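You operate a simulated robot arm through the tools that you are given. There is no shell and no other tool. Be economical: measure what you need, move in short steps, check, and stop when the job is done.

Carry out the task below with a simulated robot arm. There is one attempt and no reset: what you move stays moved.

TASK
Stack the tin that says "mint" from the long arm of the desk on top of the tin that says "lemon".
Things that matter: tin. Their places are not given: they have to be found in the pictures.

It is judged by the outcome, as a careful person would: the job done as asked, and still so three seconds after it is handed in. It fails if anything else is knocked over, pushed out of place, dropped, spilled or broken.

THE ROBOT
A 6-joint arm with a two-finger parallel gripper, fixed in place. Base frame: the origin is at the foot of the arm, x ahead of it, y to its left, z up; the work surface is at about z = 0. Lengths are in mm, angles in degrees, forces in N, time in s.
With the tool pointing down near the work surface it reaches from about 140 to 580 mm from the base axis. Its first joint turns from -66.0 to 66.0 degrees. Payload 2.1 kg.
Tool frame: the origin (TCP) lies between the finger pads and is the grasp point; the fingertips stand 30 mm ahead of it; z points along the fingers, y is the line along which they close. The gripper opens to 94 mm. The fingers are 28 mm wide and 10 mm thick; the gripper's body (50 by 96 mm) begins 55 mm behind the TCP.
Orientation is that of the tool frame in the base frame, as a unit quaternion [x, y, z, w]. With the fingers straight down and closing along the base's y, the tool's x points along the base's -x, its y along +y and its z along -z.

THE INTERFACE
- The arm moves only by the tool nudge_tool. Its argument "moves" is a list of rows, each a list of 7 numbers: the turn, a rotation vector about the tool's x, y, z in rad, then the shift along the tool's x, y, z in cm, then the opening, from 0 (shut) to 1 (fully open). In form: [[wx, wy, wz, x, y, z, jaw], ...]. A call has 1 to 12 rows; each row shifts and turns the commanded pose from where the row before left it, along the tool's axes as they then stand. A row lasts 0.2 s, in which the tool goes at most 50 mm and 8.6 degrees; a call with a longer step from one row to the next is refused whole, and so is a gripper value outside its range. A pose out of reach is approached as far as the arm can. The call stops where the force on the tool passes 40 N (or 10 N more than at its start, if that is more) or the arm is blocked; 0.2 s more then pass. The fingers move at their own pace (about 72 mm/s each) and stop on an object; they squeeze with about 44 N. The grip force told is the motor's: it shows also when the fingers shut on nothing. Time passes only in rows, and 0.2 s behind the last, so rows that do not move let the fingers close. It gives the time, the measured TCP pose, the force on the tool (base axes), the opening and the grip force at its end, in the units of the frame above (readings bear some noise).
- Cameras (640 x 400 px; columns grow to the right, rows downward): "scene" is fixed at [73.9, -396.6, 475.1]; the picture's right is [0.49, -0.87, 0.00], its down [-0.56, -0.32, -0.76] and it looks along [0.66, 0.38, -0.65] (base axes); focal length 278 px, centre (320, 200). "wrist" rides on the gripper at [-37, 0, -58] in the tool frame; the picture's right is [0.00, -1.00, 0.00], its down [0.97, 0.00, -0.24] and it looks along [0.24, 0.00, 0.97] (tool axes); focal length 218 px, centre (320, 200).
- grab_frame(camera): a new picture of that camera. No time passes.
- probe_pixels(camera, pixels): for up to 12 pixels [column, row] of the newest picture of that camera ("zoom" is the newest enlarged one), the place [x, y, z] in the base frame of the surface seen there, good to about 2 mm. No time passes.
- close_up(camera, box): a new picture of the part [left, top, right, bottom] of that camera's present view, enlarged. No time passes.
- finish_job(): hands the job in; it is judged then, once.

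Work in short steps. Measure before you move; look again where a grasp or a placing could have gone wrong, and mend it. You have 60 turns and 20 pictures in all, the two below and enlarged ones among them. Open the gripper and draw the arm clear of the work before you hand the job in, unless the task says otherwise; then end with one line.

The tools are called after ">>>" by a JSON object that holds its "fn" and its "kwargs". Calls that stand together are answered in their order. nudge_tool: Moves the arm, as the interface text tells. Its arguments: {"type":"object","properties":{"moves":{"type":"array","items":{"type":"array","items":{"type":"number"}}}},"required":["moves"]} The other tools are called the same way: grab_frame (camera) takes a picture; probe_pixels (camera, pixels) gives the place of the surface under pixels of a picture; close_up (camera, box) takes an enlarged picture of a part of a camera's view; finish_job () hands the job in.

At the start:

```text
t: 0.0
eef_pos: [242.6, -255.6, 311.8]
tool_rot: [0.0, 1.0, 0.0, 0.0]
contact_force: [-0.5, 0.1, -0.4]
grip_width: 93.8
finger_force: 0.0
```

scene: 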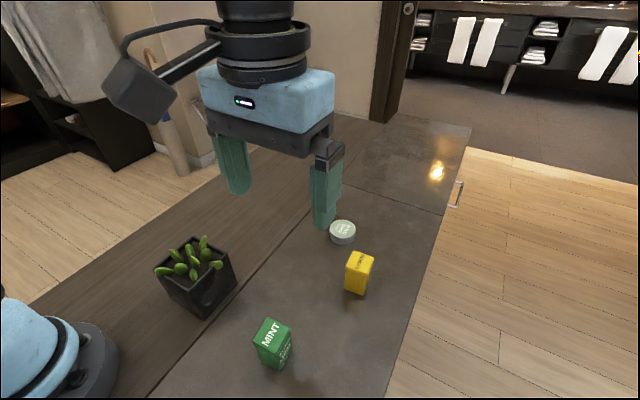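
wrist: 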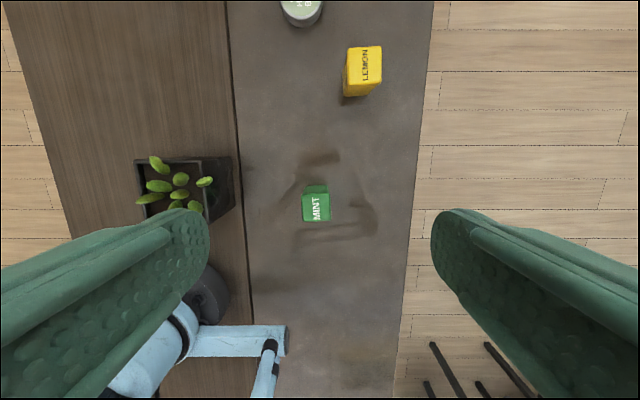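

The wrist view shows a green tin reading MINT near (316,205) and a yellow one reading LEMON near (363,68). I'll enlarge these and look for other mint tins.

>>> {"fn": "close_up", "kwargs": {"camera": "wrist", "box": [240, 0, 440, 240]}}

>>> {"fn": "close_up", "kwargs": {"camera": "scene", "box": [230, 200, 430, 380]}}

```text
1.67 times, centred on (340, 120) of wrist
```

zoom: 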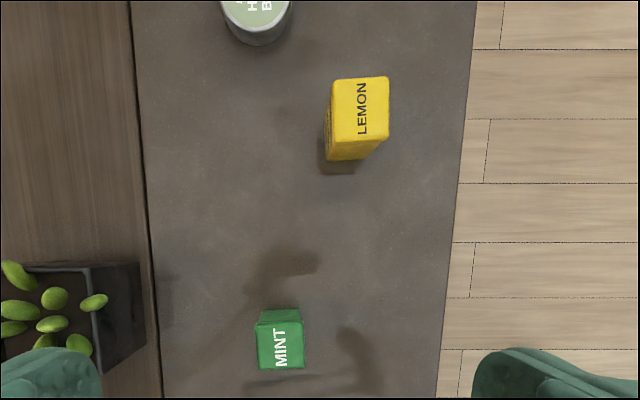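

```text
2.22 times, centred on (330, 290) of scene
```

zoom: 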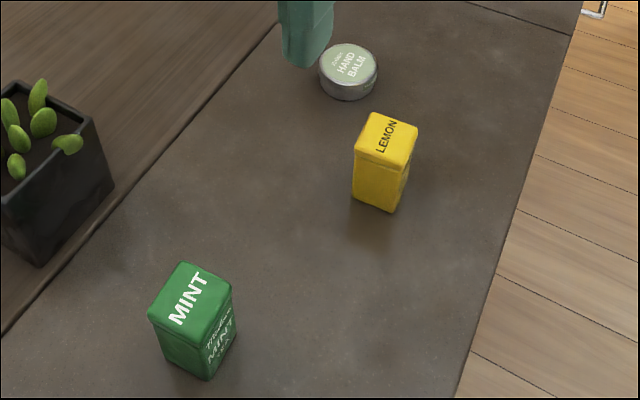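

Mint's top corners in the enlarged picture are near (187,266),(230,291),(200,325),(151,311) and lemon's near (371,115),(415,128),(403,163),(357,153). I'll probe these and the same tops in the wrist picture.

>>> {"fn": "probe_pixels", "kwargs": {"camera": "zoom", "pixels": [[187, 267], [228, 291], [195, 323], [153, 311], [190, 296], [372, 116], [413, 129], [402, 161], [359, 152], [386, 140], [205, 374], [390, 208]]}}

>>> {"fn": "probe_pixels", "kwargs": {"camera": "wrist", "pixels": [[304, 195], [329, 195], [330, 220], [304, 220], [317, 207], [349, 48], [380, 48], [380, 79], [349, 80], [365, 64], [280, 205], [370, 140]]}}

```text
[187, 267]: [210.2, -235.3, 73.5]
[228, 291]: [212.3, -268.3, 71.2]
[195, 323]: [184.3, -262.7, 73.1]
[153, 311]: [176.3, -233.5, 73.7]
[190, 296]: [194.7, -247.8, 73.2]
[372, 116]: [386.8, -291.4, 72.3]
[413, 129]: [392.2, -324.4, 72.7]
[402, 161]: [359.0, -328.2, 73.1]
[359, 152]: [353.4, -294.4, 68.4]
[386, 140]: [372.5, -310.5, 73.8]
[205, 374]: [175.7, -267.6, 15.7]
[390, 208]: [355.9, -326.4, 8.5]
```

```text
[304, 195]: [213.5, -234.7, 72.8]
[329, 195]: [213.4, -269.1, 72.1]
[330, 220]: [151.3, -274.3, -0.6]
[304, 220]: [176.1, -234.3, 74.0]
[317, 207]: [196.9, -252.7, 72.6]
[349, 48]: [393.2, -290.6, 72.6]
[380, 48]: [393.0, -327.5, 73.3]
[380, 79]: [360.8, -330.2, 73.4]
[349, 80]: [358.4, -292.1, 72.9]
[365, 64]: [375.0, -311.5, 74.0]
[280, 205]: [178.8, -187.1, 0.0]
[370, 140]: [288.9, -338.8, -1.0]
```

Both tins are about 37 mm square and 73 mm tall: mint is centred near (195,-251), lemon near (375,-310). I move above mint at z≈150 and look again, also for anything the arm hid.

>>> {"fn": "nudge_tool", "kwargs": {"moves": [[0, 0, 0, 2.4, 0.2, 0, 1], [0, 0, 0, 2.36, 0.2, 0, 1], [0, 0, 0, 0, 0, 4, 1], [0, 0, 0, 0, 0, 4, 1], [0, 0, 0, 0, 0, 4, 1], [0, 0, 0, 0, 0, 4, 1], [0, 0, 0, 0, 0, 0, 1]]}}

>>> {"fn": "grab_frame", "kwargs": {"camera": "wrist"}}

>>> {"fn": "grab_frame", "kwargs": {"camera": "scene"}}

```text
t: 1.6
eef_pos: [194.3, -250.6, 151.7]
tool_rot: [0.0, 1.0, 0.0, 0.001]
contact_force: [0.2, -0.8, 0.1]
grip_width: 94.1
finger_force: 0.2
```

```text
15 pictures are left
```

wrist: 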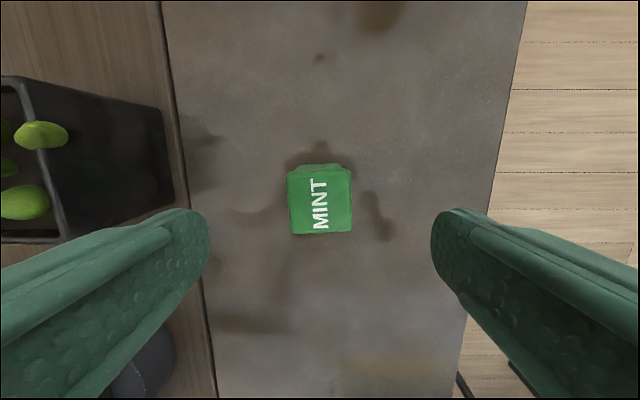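

```text
14 pictures are left
```

scene: 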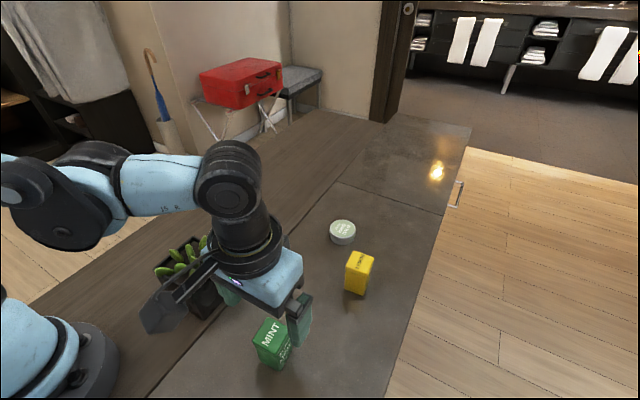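

Only one mint tin shows here, at (320,203). Since "the long arm" implies another part of the desk, I raise the arm and survey to the left before grasping.

>>> {"fn": "nudge_tool", "kwargs": {"moves": [[0, 0, 0, 0, 0, -4.5, 1], [0, 0, 0, 0, 0, -4.5, 1], [0, 0, 0, 0, 0, -4.5, 1], [0, 0, 0, -2, 0, -4.5, 1], [0, 0, 0, -4, 2.5, 0, 1], [0, 0, 0, -4, 2.5, 0, 1], [0, 0, 0, 0, 4.5, 0, 1], [0, 0, 0, 0, 4.5, 0, 1], [0, 0, 0, 0, 4.5, 0, 1], [0, 0, 0, 0, 4.5, 0, 1], [0, 0, 0, 0, 4.5, 0, 1], [0, 0, 0, 0, 4.5, 0, 1]]}}

>>> {"fn": "grab_frame", "kwargs": {"camera": "wrist"}}

```text
t: 4.2
eef_pos: [295.0, 69.5, 330.7]
tool_rot: [0.001, 1.0, 0.001, 0.001]
contact_force: [-0.5, 0.5, -0.6]
grip_width: 93.8
finger_force: 0.1
```

```text
13 pictures are left
```

wrist: 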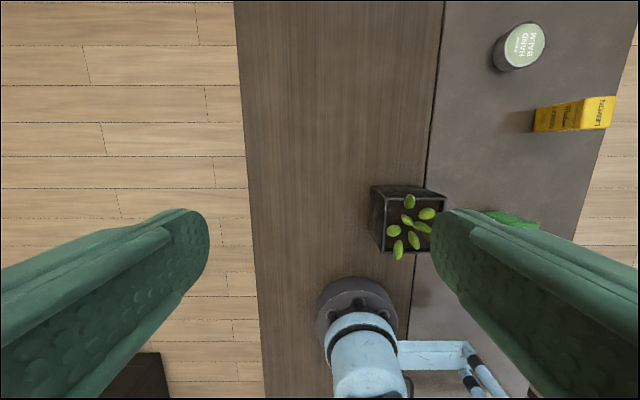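

No other tin appears within reach, so the mint tin near (195,-251) is the one. I return above it.

>>> {"fn": "nudge_tool", "kwargs": {"moves": [[0, 0, 0, 0, -4.5, 0, 1], [0, 0, 0, 0, -4.5, 0, 1], [0, 0, 0, 0, -4.5, 0, 1], [0, 0, 0, 0, -4.5, 0, 1], [0, 0, 0, 0, -4.5, 0, 1], [0, 0, 0, 0, -4.5, 0, 1], [0, 0, 0, 4, -2.5, 0, 1], [0, 0, 0, 4, -2.5, 0, 1], [0, 0, 0, 2, 0, 4.5, 1], [0, 0, 0, 0, 0, 4.5, 1], [0, 0, 0, 0, 0, 4.5, 1], [0, 0, 0, 0, 0, 4.5, 1]]}}

>>> {"fn": "close_up", "kwargs": {"camera": "wrist", "box": [270, 150, 370, 250]}}

```text
t: 6.8
eef_pos: [198.2, -248.3, 150.6]
tool_rot: [0.0, 1.0, 0.001, -0.001]
contact_force: [0.0, 0.1, -0.8]
grip_width: 93.9
finger_force: 0.1
```

```text
4.00 times, centred on (320, 200) of wrist
```

zoom: 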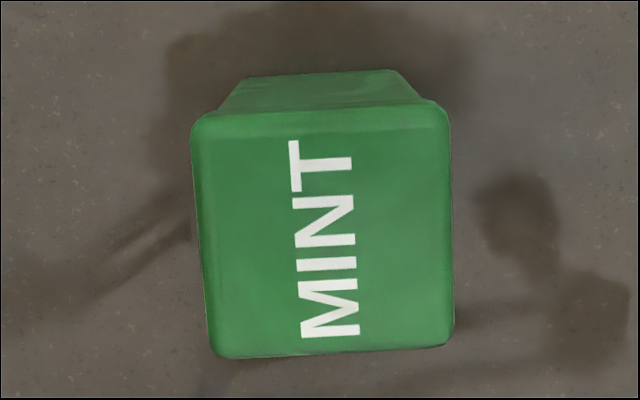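

Mint is turned about +3° as seen from above (top edge runs from (192,118) to (447,105)). I probe its corners for the centre.

>>> {"fn": "probe_pixels", "kwargs": {"camera": "zoom", "pixels": [[200, 125], [440, 114], [446, 338], [216, 350], [322, 118], [332, 346], [203, 237], [446, 225]]}}

```text
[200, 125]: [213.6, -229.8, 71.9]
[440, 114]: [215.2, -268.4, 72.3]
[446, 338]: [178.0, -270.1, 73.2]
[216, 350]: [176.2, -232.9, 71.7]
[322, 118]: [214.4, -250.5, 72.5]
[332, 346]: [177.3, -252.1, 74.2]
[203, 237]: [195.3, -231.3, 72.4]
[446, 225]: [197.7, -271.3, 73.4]
```

Centre is (196,-251), turned +3°. I turn to match and descend to z≈50.

>>> {"fn": "nudge_tool", "kwargs": {"moves": [[0, 0, -0.05, 0, 0, 0, 1], [0, 0, 0, -0.1, 0.05, 3, 1], [0, 0, 0, 0, 0, 3, 1], [0, 0, 0, 0, 0, 2.5, 1], [0, 0, 0, 0, 0, 1.7, 1], [0, 0, 0, 0, 0, 0, 1], [0, 0, 0, 0, 0, 0, 1]]}}

```text
t: 8.4
eef_pos: [198.2, -249.6, 50.6]
tool_rot: [-0.025, 1.0, 0.0, -0.001]
contact_force: [0.7, 0.6, 0.3]
grip_width: 93.9
finger_force: 0.1
```

In place with no contact. I close the fingers.

>>> {"fn": "nudge_tool", "kwargs": {"moves": [[0, 0, 0, 0, 0, 0, 0.6], [0, 0, 0, 0, 0, 0, 0.4], [0, 0, 0, 0, 0, 0, 0], [0, 0, 0, 0, 0, 0, 0], [0, 0, 0, 0, 0, 0, 0], [0, 0, 0, 0, 0, 0, 0]]}}

```text
t: 9.8
eef_pos: [198.8, -249.7, 49.3]
tool_rot: [-0.025, 1.0, 0.0, 0.0]
contact_force: [-0.5, 1.0, -0.1]
grip_width: 45.4
finger_force: 44.3
```

The grip holds at 45.4 mm. I lift straight up to about z=190 and check.

>>> {"fn": "nudge_tool", "kwargs": {"moves": [[0, 0, 0, 0, 0, -1, 0], [0, 0, 0, 0, 0, -3, 0], [0, 0, 0, 0, 0, -4, 0], [0, 0, 0, 0, 0, -4, 0], [0, 0, 0, 0, 0, -2, 0], [0, 0, 0, 0, 0, 0, 0]]}}

>>> {"fn": "grab_frame", "kwargs": {"camera": "wrist"}}

>>> {"fn": "close_up", "kwargs": {"camera": "scene", "box": [200, 200, 400, 380]}}

```text
t: 11.2
eef_pos: [195.8, -251.6, 189.1]
tool_rot: [-0.025, 1.0, 0.0, 0.0]
contact_force: [-0.9, 0.9, -0.7]
grip_width: 45.5
finger_force: 43.5
```

```text
11 pictures are left
```

wrist: 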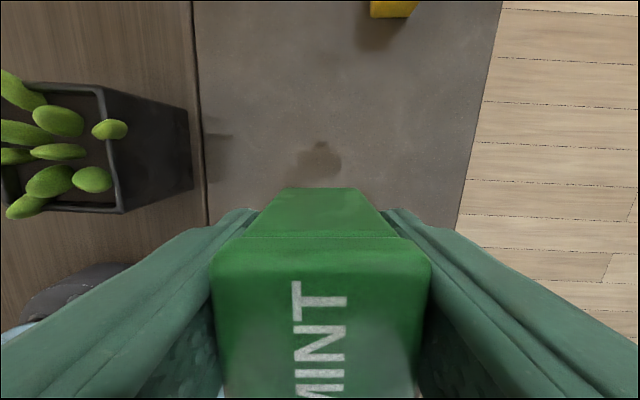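

```text
2.22 times, centred on (300, 290) of scene
```

zoom: 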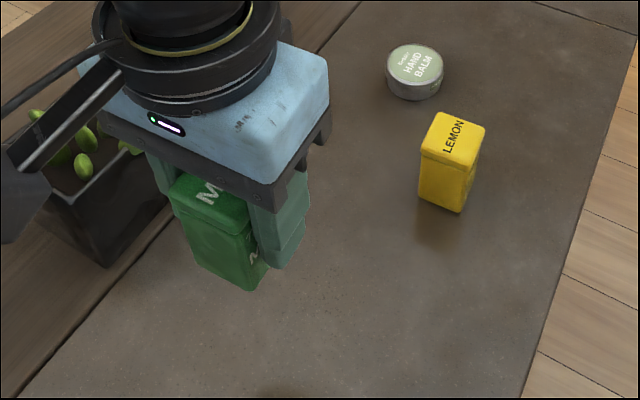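

The tin is held upright. I move to about (285,-310,190) to measure lemon afresh from the wrist.

>>> {"fn": "nudge_tool", "kwargs": {"moves": [[0, 0, 0, -3, -2, 0, 0], [0, 0, 0, -3, -2, 0, 0], [0, 0, 0, -3, -1.5, 0, 0], [0, 0, 0, 0, 0, 0, 0], [0, 0, 0, 0, 0, 0, 0]]}}

>>> {"fn": "grab_frame", "kwargs": {"camera": "wrist"}}

```text
t: 12.4
eef_pos: [292.0, -301.5, 188.2]
tool_rot: [-0.025, 1.0, 0.001, -0.001]
contact_force: [-0.6, 1.3, -0.3]
grip_width: 45.4
finger_force: 44.0
```

```text
9 pictures are left
```

wrist: 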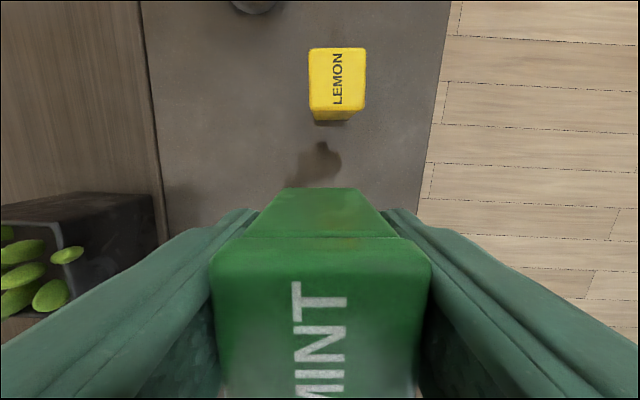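

Lemon is clear at (337,78). I enlarge it to measure its corners and turn.

>>> {"fn": "close_up", "kwargs": {"camera": "wrist", "box": [280, 30, 400, 130]}}

>>> {"fn": "probe_pixels", "kwargs": {"camera": "wrist", "pixels": [[320, 256], [320, 220], [320, 192], [285, 220], [355, 220], [230, 300], [410, 300], [225, 258], [420, 258]]}}

```text
4.00 times, centred on (340, 80) of wrist
```

zoom: 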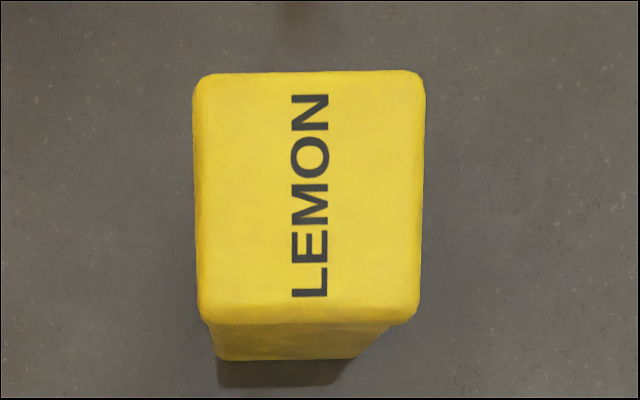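

```text
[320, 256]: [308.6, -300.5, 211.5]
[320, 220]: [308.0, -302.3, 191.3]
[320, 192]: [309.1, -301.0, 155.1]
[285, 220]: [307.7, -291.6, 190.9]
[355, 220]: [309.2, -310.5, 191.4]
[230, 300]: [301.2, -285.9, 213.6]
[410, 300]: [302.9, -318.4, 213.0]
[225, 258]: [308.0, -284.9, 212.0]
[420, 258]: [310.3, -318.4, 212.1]
```

Lemon is aligned with the tool's present turn. I probe its top's edges.

>>> {"fn": "probe_pixels", "kwargs": {"camera": "zoom", "pixels": [[310, 76], [310, 312], [198, 190], [418, 190], [203, 85], [416, 82], [412, 305], [206, 308], [310, 190]]}}

```text
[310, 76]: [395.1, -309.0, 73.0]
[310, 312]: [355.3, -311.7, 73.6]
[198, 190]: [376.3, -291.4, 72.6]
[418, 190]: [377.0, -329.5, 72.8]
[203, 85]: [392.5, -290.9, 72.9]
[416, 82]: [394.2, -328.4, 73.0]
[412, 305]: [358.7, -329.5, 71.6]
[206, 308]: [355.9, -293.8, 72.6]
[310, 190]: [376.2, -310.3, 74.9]
```

Lemon's centre is (375.3,-310.5) and the held tin's about (289.3,-301.5). I shift by (86,-9) and look at the result from both cameras later; first come down to about 15 mm above.

>>> {"fn": "nudge_tool", "kwargs": {"moves": [[0, 0, 0, -2.5, -0.4, 0, 0], [0, 0, 0, -3, -0.5, 0, 0], [0, 0, 0, -3.04, -0.43, 0, 0], [0, 0, 0, 0, 0, 0, 0], [0, 0, 0, 0, 0, 2.5, 0], [0, 0, 0, 0, 0, 2.5, 0], [0, 0, 0, 0, 0, 0, 0], [0, 0, 0, 0, 0, 0, 0]]}}

>>> {"fn": "close_up", "kwargs": {"camera": "scene", "box": [290, 180, 430, 310]}}

>>> {"fn": "grab_frame", "kwargs": {"camera": "wrist"}}

```text
t: 14.2
eef_pos: [376.8, -313.5, 138.3]
tool_rot: [-0.025, 1.0, 0.0, 0.0]
contact_force: [-0.3, -0.8, -0.6]
grip_width: 45.4
finger_force: 44.0
```

```text
3.08 times, centred on (360, 245) of scene
```

zoom: 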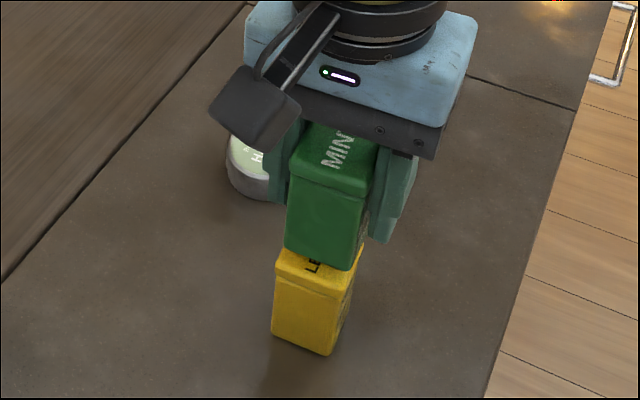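

```text
6 pictures are left
```

wrist: 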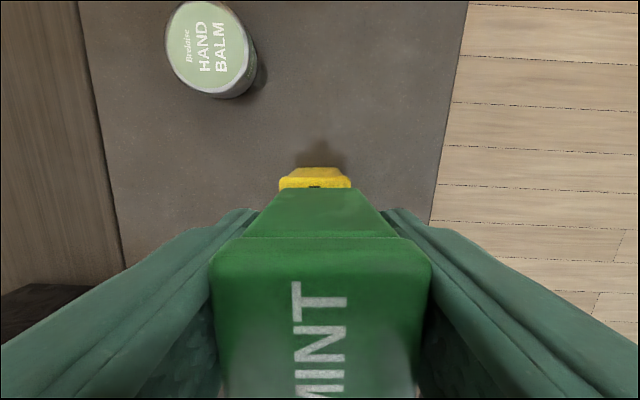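

The tins line up closely; lemon's lid spans columns 279–351, mint's bottom about 281–358. I probe faces to compare.

>>> {"fn": "probe_pixels", "kwargs": {"camera": "wrist", "pixels": [[315, 180], [315, 172], [282, 184], [348, 184], [300, 184], [320, 195], [320, 210], [280, 205], [360, 205], [226, 258], [418, 258]]}}

>>> {"fn": "probe_pixels", "kwargs": {"camera": "zoom", "pixels": [[315, 230], [290, 230], [345, 235], [300, 310], [276, 272], [275, 300], [325, 310], [325, 345], [287, 245], [341, 250], [355, 290], [362, 230]]}}

```text
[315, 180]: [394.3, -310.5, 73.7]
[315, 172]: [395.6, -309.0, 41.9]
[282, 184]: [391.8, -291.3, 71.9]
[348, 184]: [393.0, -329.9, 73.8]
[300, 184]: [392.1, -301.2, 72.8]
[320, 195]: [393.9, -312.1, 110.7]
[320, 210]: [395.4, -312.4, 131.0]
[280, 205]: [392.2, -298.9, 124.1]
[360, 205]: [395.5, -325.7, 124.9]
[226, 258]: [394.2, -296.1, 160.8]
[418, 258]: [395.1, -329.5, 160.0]
```

```text
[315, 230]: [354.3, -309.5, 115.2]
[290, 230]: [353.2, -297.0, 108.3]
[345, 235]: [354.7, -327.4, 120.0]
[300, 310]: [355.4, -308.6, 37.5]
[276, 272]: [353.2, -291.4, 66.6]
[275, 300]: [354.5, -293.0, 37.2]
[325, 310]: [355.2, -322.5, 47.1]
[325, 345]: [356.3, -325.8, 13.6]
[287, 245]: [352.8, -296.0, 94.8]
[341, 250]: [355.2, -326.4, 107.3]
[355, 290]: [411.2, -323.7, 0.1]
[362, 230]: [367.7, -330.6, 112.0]
```

Mint's centre is about (374.3,-312.5) against lemon's (375,-310.5), gap about 14 mm. I shift 2 mm in y and lower most of the way.

>>> {"fn": "nudge_tool", "kwargs": {"moves": [[0, 0, 0, -0.07, 0.18, 0, 0], [0, 0, 0, 0, 0, 0.6, 0], [0, 0, 0, 0, 0, 0.4, 0], [0, 0, 0, 0, 0, 0.1, 0], [0, 0, 0, 0, 0, 0, 0]]}}

```text
t: 15.4
eef_pos: [375.1, -309.9, 128.5]
tool_rot: [-0.025, 1.0, 0.0, 0.0]
contact_force: [-0.3, 0.3, -0.5]
grip_width: 45.7
finger_force: 44.2
```

Still free of contact. I lower in 1 mm steps until a force shows.

>>> {"fn": "nudge_tool", "kwargs": {"moves": [[0, 0, 0, 0, 0, 0.1, 0], [0, 0, 0, 0, 0, 0.1, 0], [0, 0, 0, 0, 0, 0, 0]]}}

```text
t: 16.2
eef_pos: [375.9, -309.4, 125.6]
tool_rot: [-0.025, 1.0, 0.0, -0.001]
contact_force: [-0.5, 0.8, -0.8]
grip_width: 45.3
finger_force: 43.8
```

>>> {"fn": "nudge_tool", "kwargs": {"moves": [[0, 0, 0, 0, 0, 0.1, 0], [0, 0, 0, 0, 0, 0, 0]]}}

```text
t: 16.8
eef_pos: [376.0, -308.8, 125.4]
tool_rot: [-0.025, 1.0, -0.001, 0.0]
contact_force: [-0.5, 1.0, -0.7]
grip_width: 45.5
finger_force: 44.1
```

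No contact yet; expected near z≈123.5. I continue.

>>> {"fn": "nudge_tool", "kwargs": {"moves": [[0, 0, 0, 0, 0, 0.1, 0], [0, 0, 0, 0, 0, 0, 0]]}}

>>> {"fn": "nudge_tool", "kwargs": {"moves": [[0, 0, 0, 0, 0, 0.1, 0], [0, 0, 0, 0, 0, 0, 0]]}}

```text
t: 17.4
eef_pos: [376.6, -309.1, 124.6]
tool_rot: [-0.026, 1.0, -0.001, 0.0]
contact_force: [0.5, -0.2, -0.6]
grip_width: 45.6
finger_force: 44.2
```

```text
t: 18.0
eef_pos: [376.5, -308.9, 123.9]
tool_rot: [-0.025, 1.0, 0.0, 0.0]
contact_force: [-0.6, 0.7, -1.4]
grip_width: 45.5
finger_force: 44.4
```

Still no clear force; half-millimetre steps now.

>>> {"fn": "nudge_tool", "kwargs": {"moves": [[0, 0, 0, 0, 0, 0.05, 0], [0, 0, 0, 0, 0, 0, 0]]}}

>>> {"fn": "close_up", "kwargs": {"camera": "scene", "box": [320, 220, 400, 310]}}

```text
t: 18.6
eef_pos: [375.9, -308.8, 124.0]
tool_rot: [-0.025, 1.0, 0.0, -0.001]
contact_force: [0.3, 0.3, -0.4]
grip_width: 45.5
finger_force: 43.7
```

```text
4.44 times, centred on (360, 265) of scene
```

zoom: 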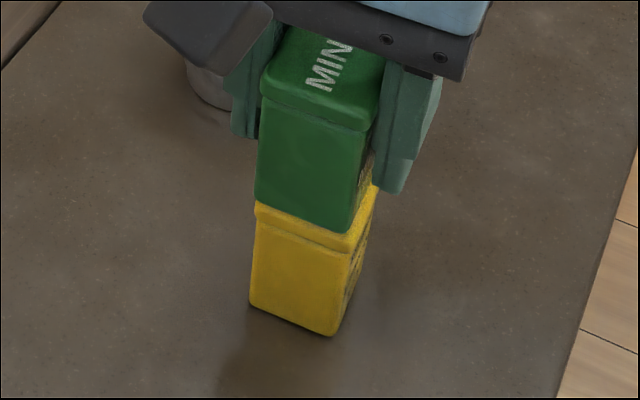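

The tins nearly touch. I keep lowering by 0.5 mm steps.

>>> {"fn": "nudge_tool", "kwargs": {"moves": [[0, 0, 0, 0, 0, 0.05, 0], [0, 0, 0, 0, 0, 0, 0]]}}

>>> {"fn": "nudge_tool", "kwargs": {"moves": [[0, 0, 0, 0, 0, 0.05, 0], [0, 0, 0, 0, 0, 0, 0]]}}

>>> {"fn": "nudge_tool", "kwargs": {"moves": [[0, 0, 0, 0, 0, 0.05, 0], [0, 0, 0, 0, 0, 0, 0]]}}

```text
t: 19.2
eef_pos: [375.9, -308.1, 122.4]
tool_rot: [-0.025, 1.0, 0.0, 0.0]
contact_force: [0.2, 0.8, 10.0]
grip_width: 45.6
finger_force: 44.4
```

```text
t: 19.8
eef_pos: [375.8, -307.3, 122.5]
tool_rot: [-0.025, 1.0, -0.001, 0.002]
contact_force: [3.0, 1.6, 29.4]
grip_width: 45.5
finger_force: 44.1
```

```text
t: 20.4
eef_pos: [375.4, -308.4, 121.6]
tool_rot: [-0.025, 1.0, 0.0, 0.0]
contact_force: [3.0, 1.0, 35.3]
grip_width: 46.0
finger_force: 44.0
```

Contact made (35 N). I ease up 0.8 mm, then open slowly.

>>> {"fn": "nudge_tool", "kwargs": {"moves": [[0, 0, 0, 0, 0, -0.08, 0], [0, 0, 0, 0, 0, 0, 0]]}}

>>> {"fn": "nudge_tool", "kwargs": {"moves": [[0, 0, 0, 0, 0, 0, 0.5], [0, 0, 0, 0, 0, 0, 0.55], [0, 0, 0, 0, 0, 0, 0.65], [0, 0, 0, 0, 0, 0, 0.8], [0, 0, 0, 0, 0, 0, 0.9], [0, 0, 0, 0, 0, 0, 0.9]]}}

>>> {"fn": "grab_frame", "kwargs": {"camera": "wrist"}}

```text
t: 21.0
eef_pos: [375.9, -307.9, 121.5]
tool_rot: [-0.024, 1.0, 0.0, 0.0]
contact_force: [-0.6, 1.5, 20.1]
grip_width: 45.4
finger_force: 44.1
```

```text
t: 22.4
eef_pos: [375.3, -309.0, 122.0]
tool_rot: [-0.025, 1.0, 0.0, 0.0]
contact_force: [-0.6, 0.6, 0.6]
grip_width: 84.7
finger_force: 0.0
```

```text
4 pictures are left
```

wrist: 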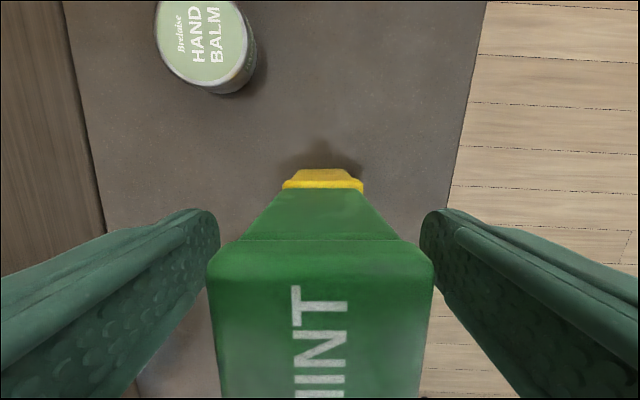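

The fingers are free on both sides and the stack stands. I raise straight up, then draw back.

>>> {"fn": "nudge_tool", "kwargs": {"moves": [[0, 0, 0, 0, 0, -1, 0.9], [0, 0, 0, 0, 0, -3, 0.9], [0, 0, 0, 0, 0, -4, 0.9], [0, 0, 0, 0, 0, -4, 0.9], [0, 0, 0, 0, 0, -4, 0.9], [0, 0, 0, 3, 0, -2, 0.9], [0, 0, 0, 4, 0, 0, 0.9], [0, 0, 0, 4, 0, 0, 0.9], [0, 0, 0, 0, 0, 0, 0.9]]}}

>>> {"fn": "grab_frame", "kwargs": {"camera": "scene"}}

>>> {"fn": "grab_frame", "kwargs": {"camera": "wrist"}}

```text
t: 24.4
eef_pos: [265.3, -314.6, 304.5]
tool_rot: [-0.025, 1.0, -0.001, 0.0]
contact_force: [-0.2, -0.4, 0.5]
grip_width: 84.7
finger_force: 0.0
```

```text
3 pictures are left
```

scene: 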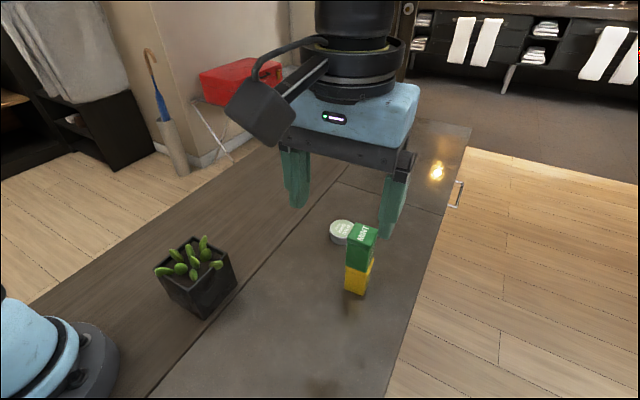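

```text
2 pictures are left
```

wrist: 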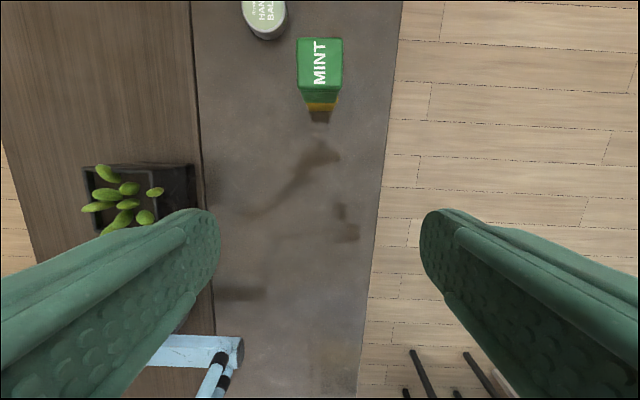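

The mint tin stands squarely on lemon in both pictures, nothing else has moved, and the arm is clear. I hand the job in.

>>> {"fn": "finish_job", "kwargs": {}}

```text
The job is handed in.
```

The mint tin is stacked on the lemon tin, standing upright, with nothing else disturbed.
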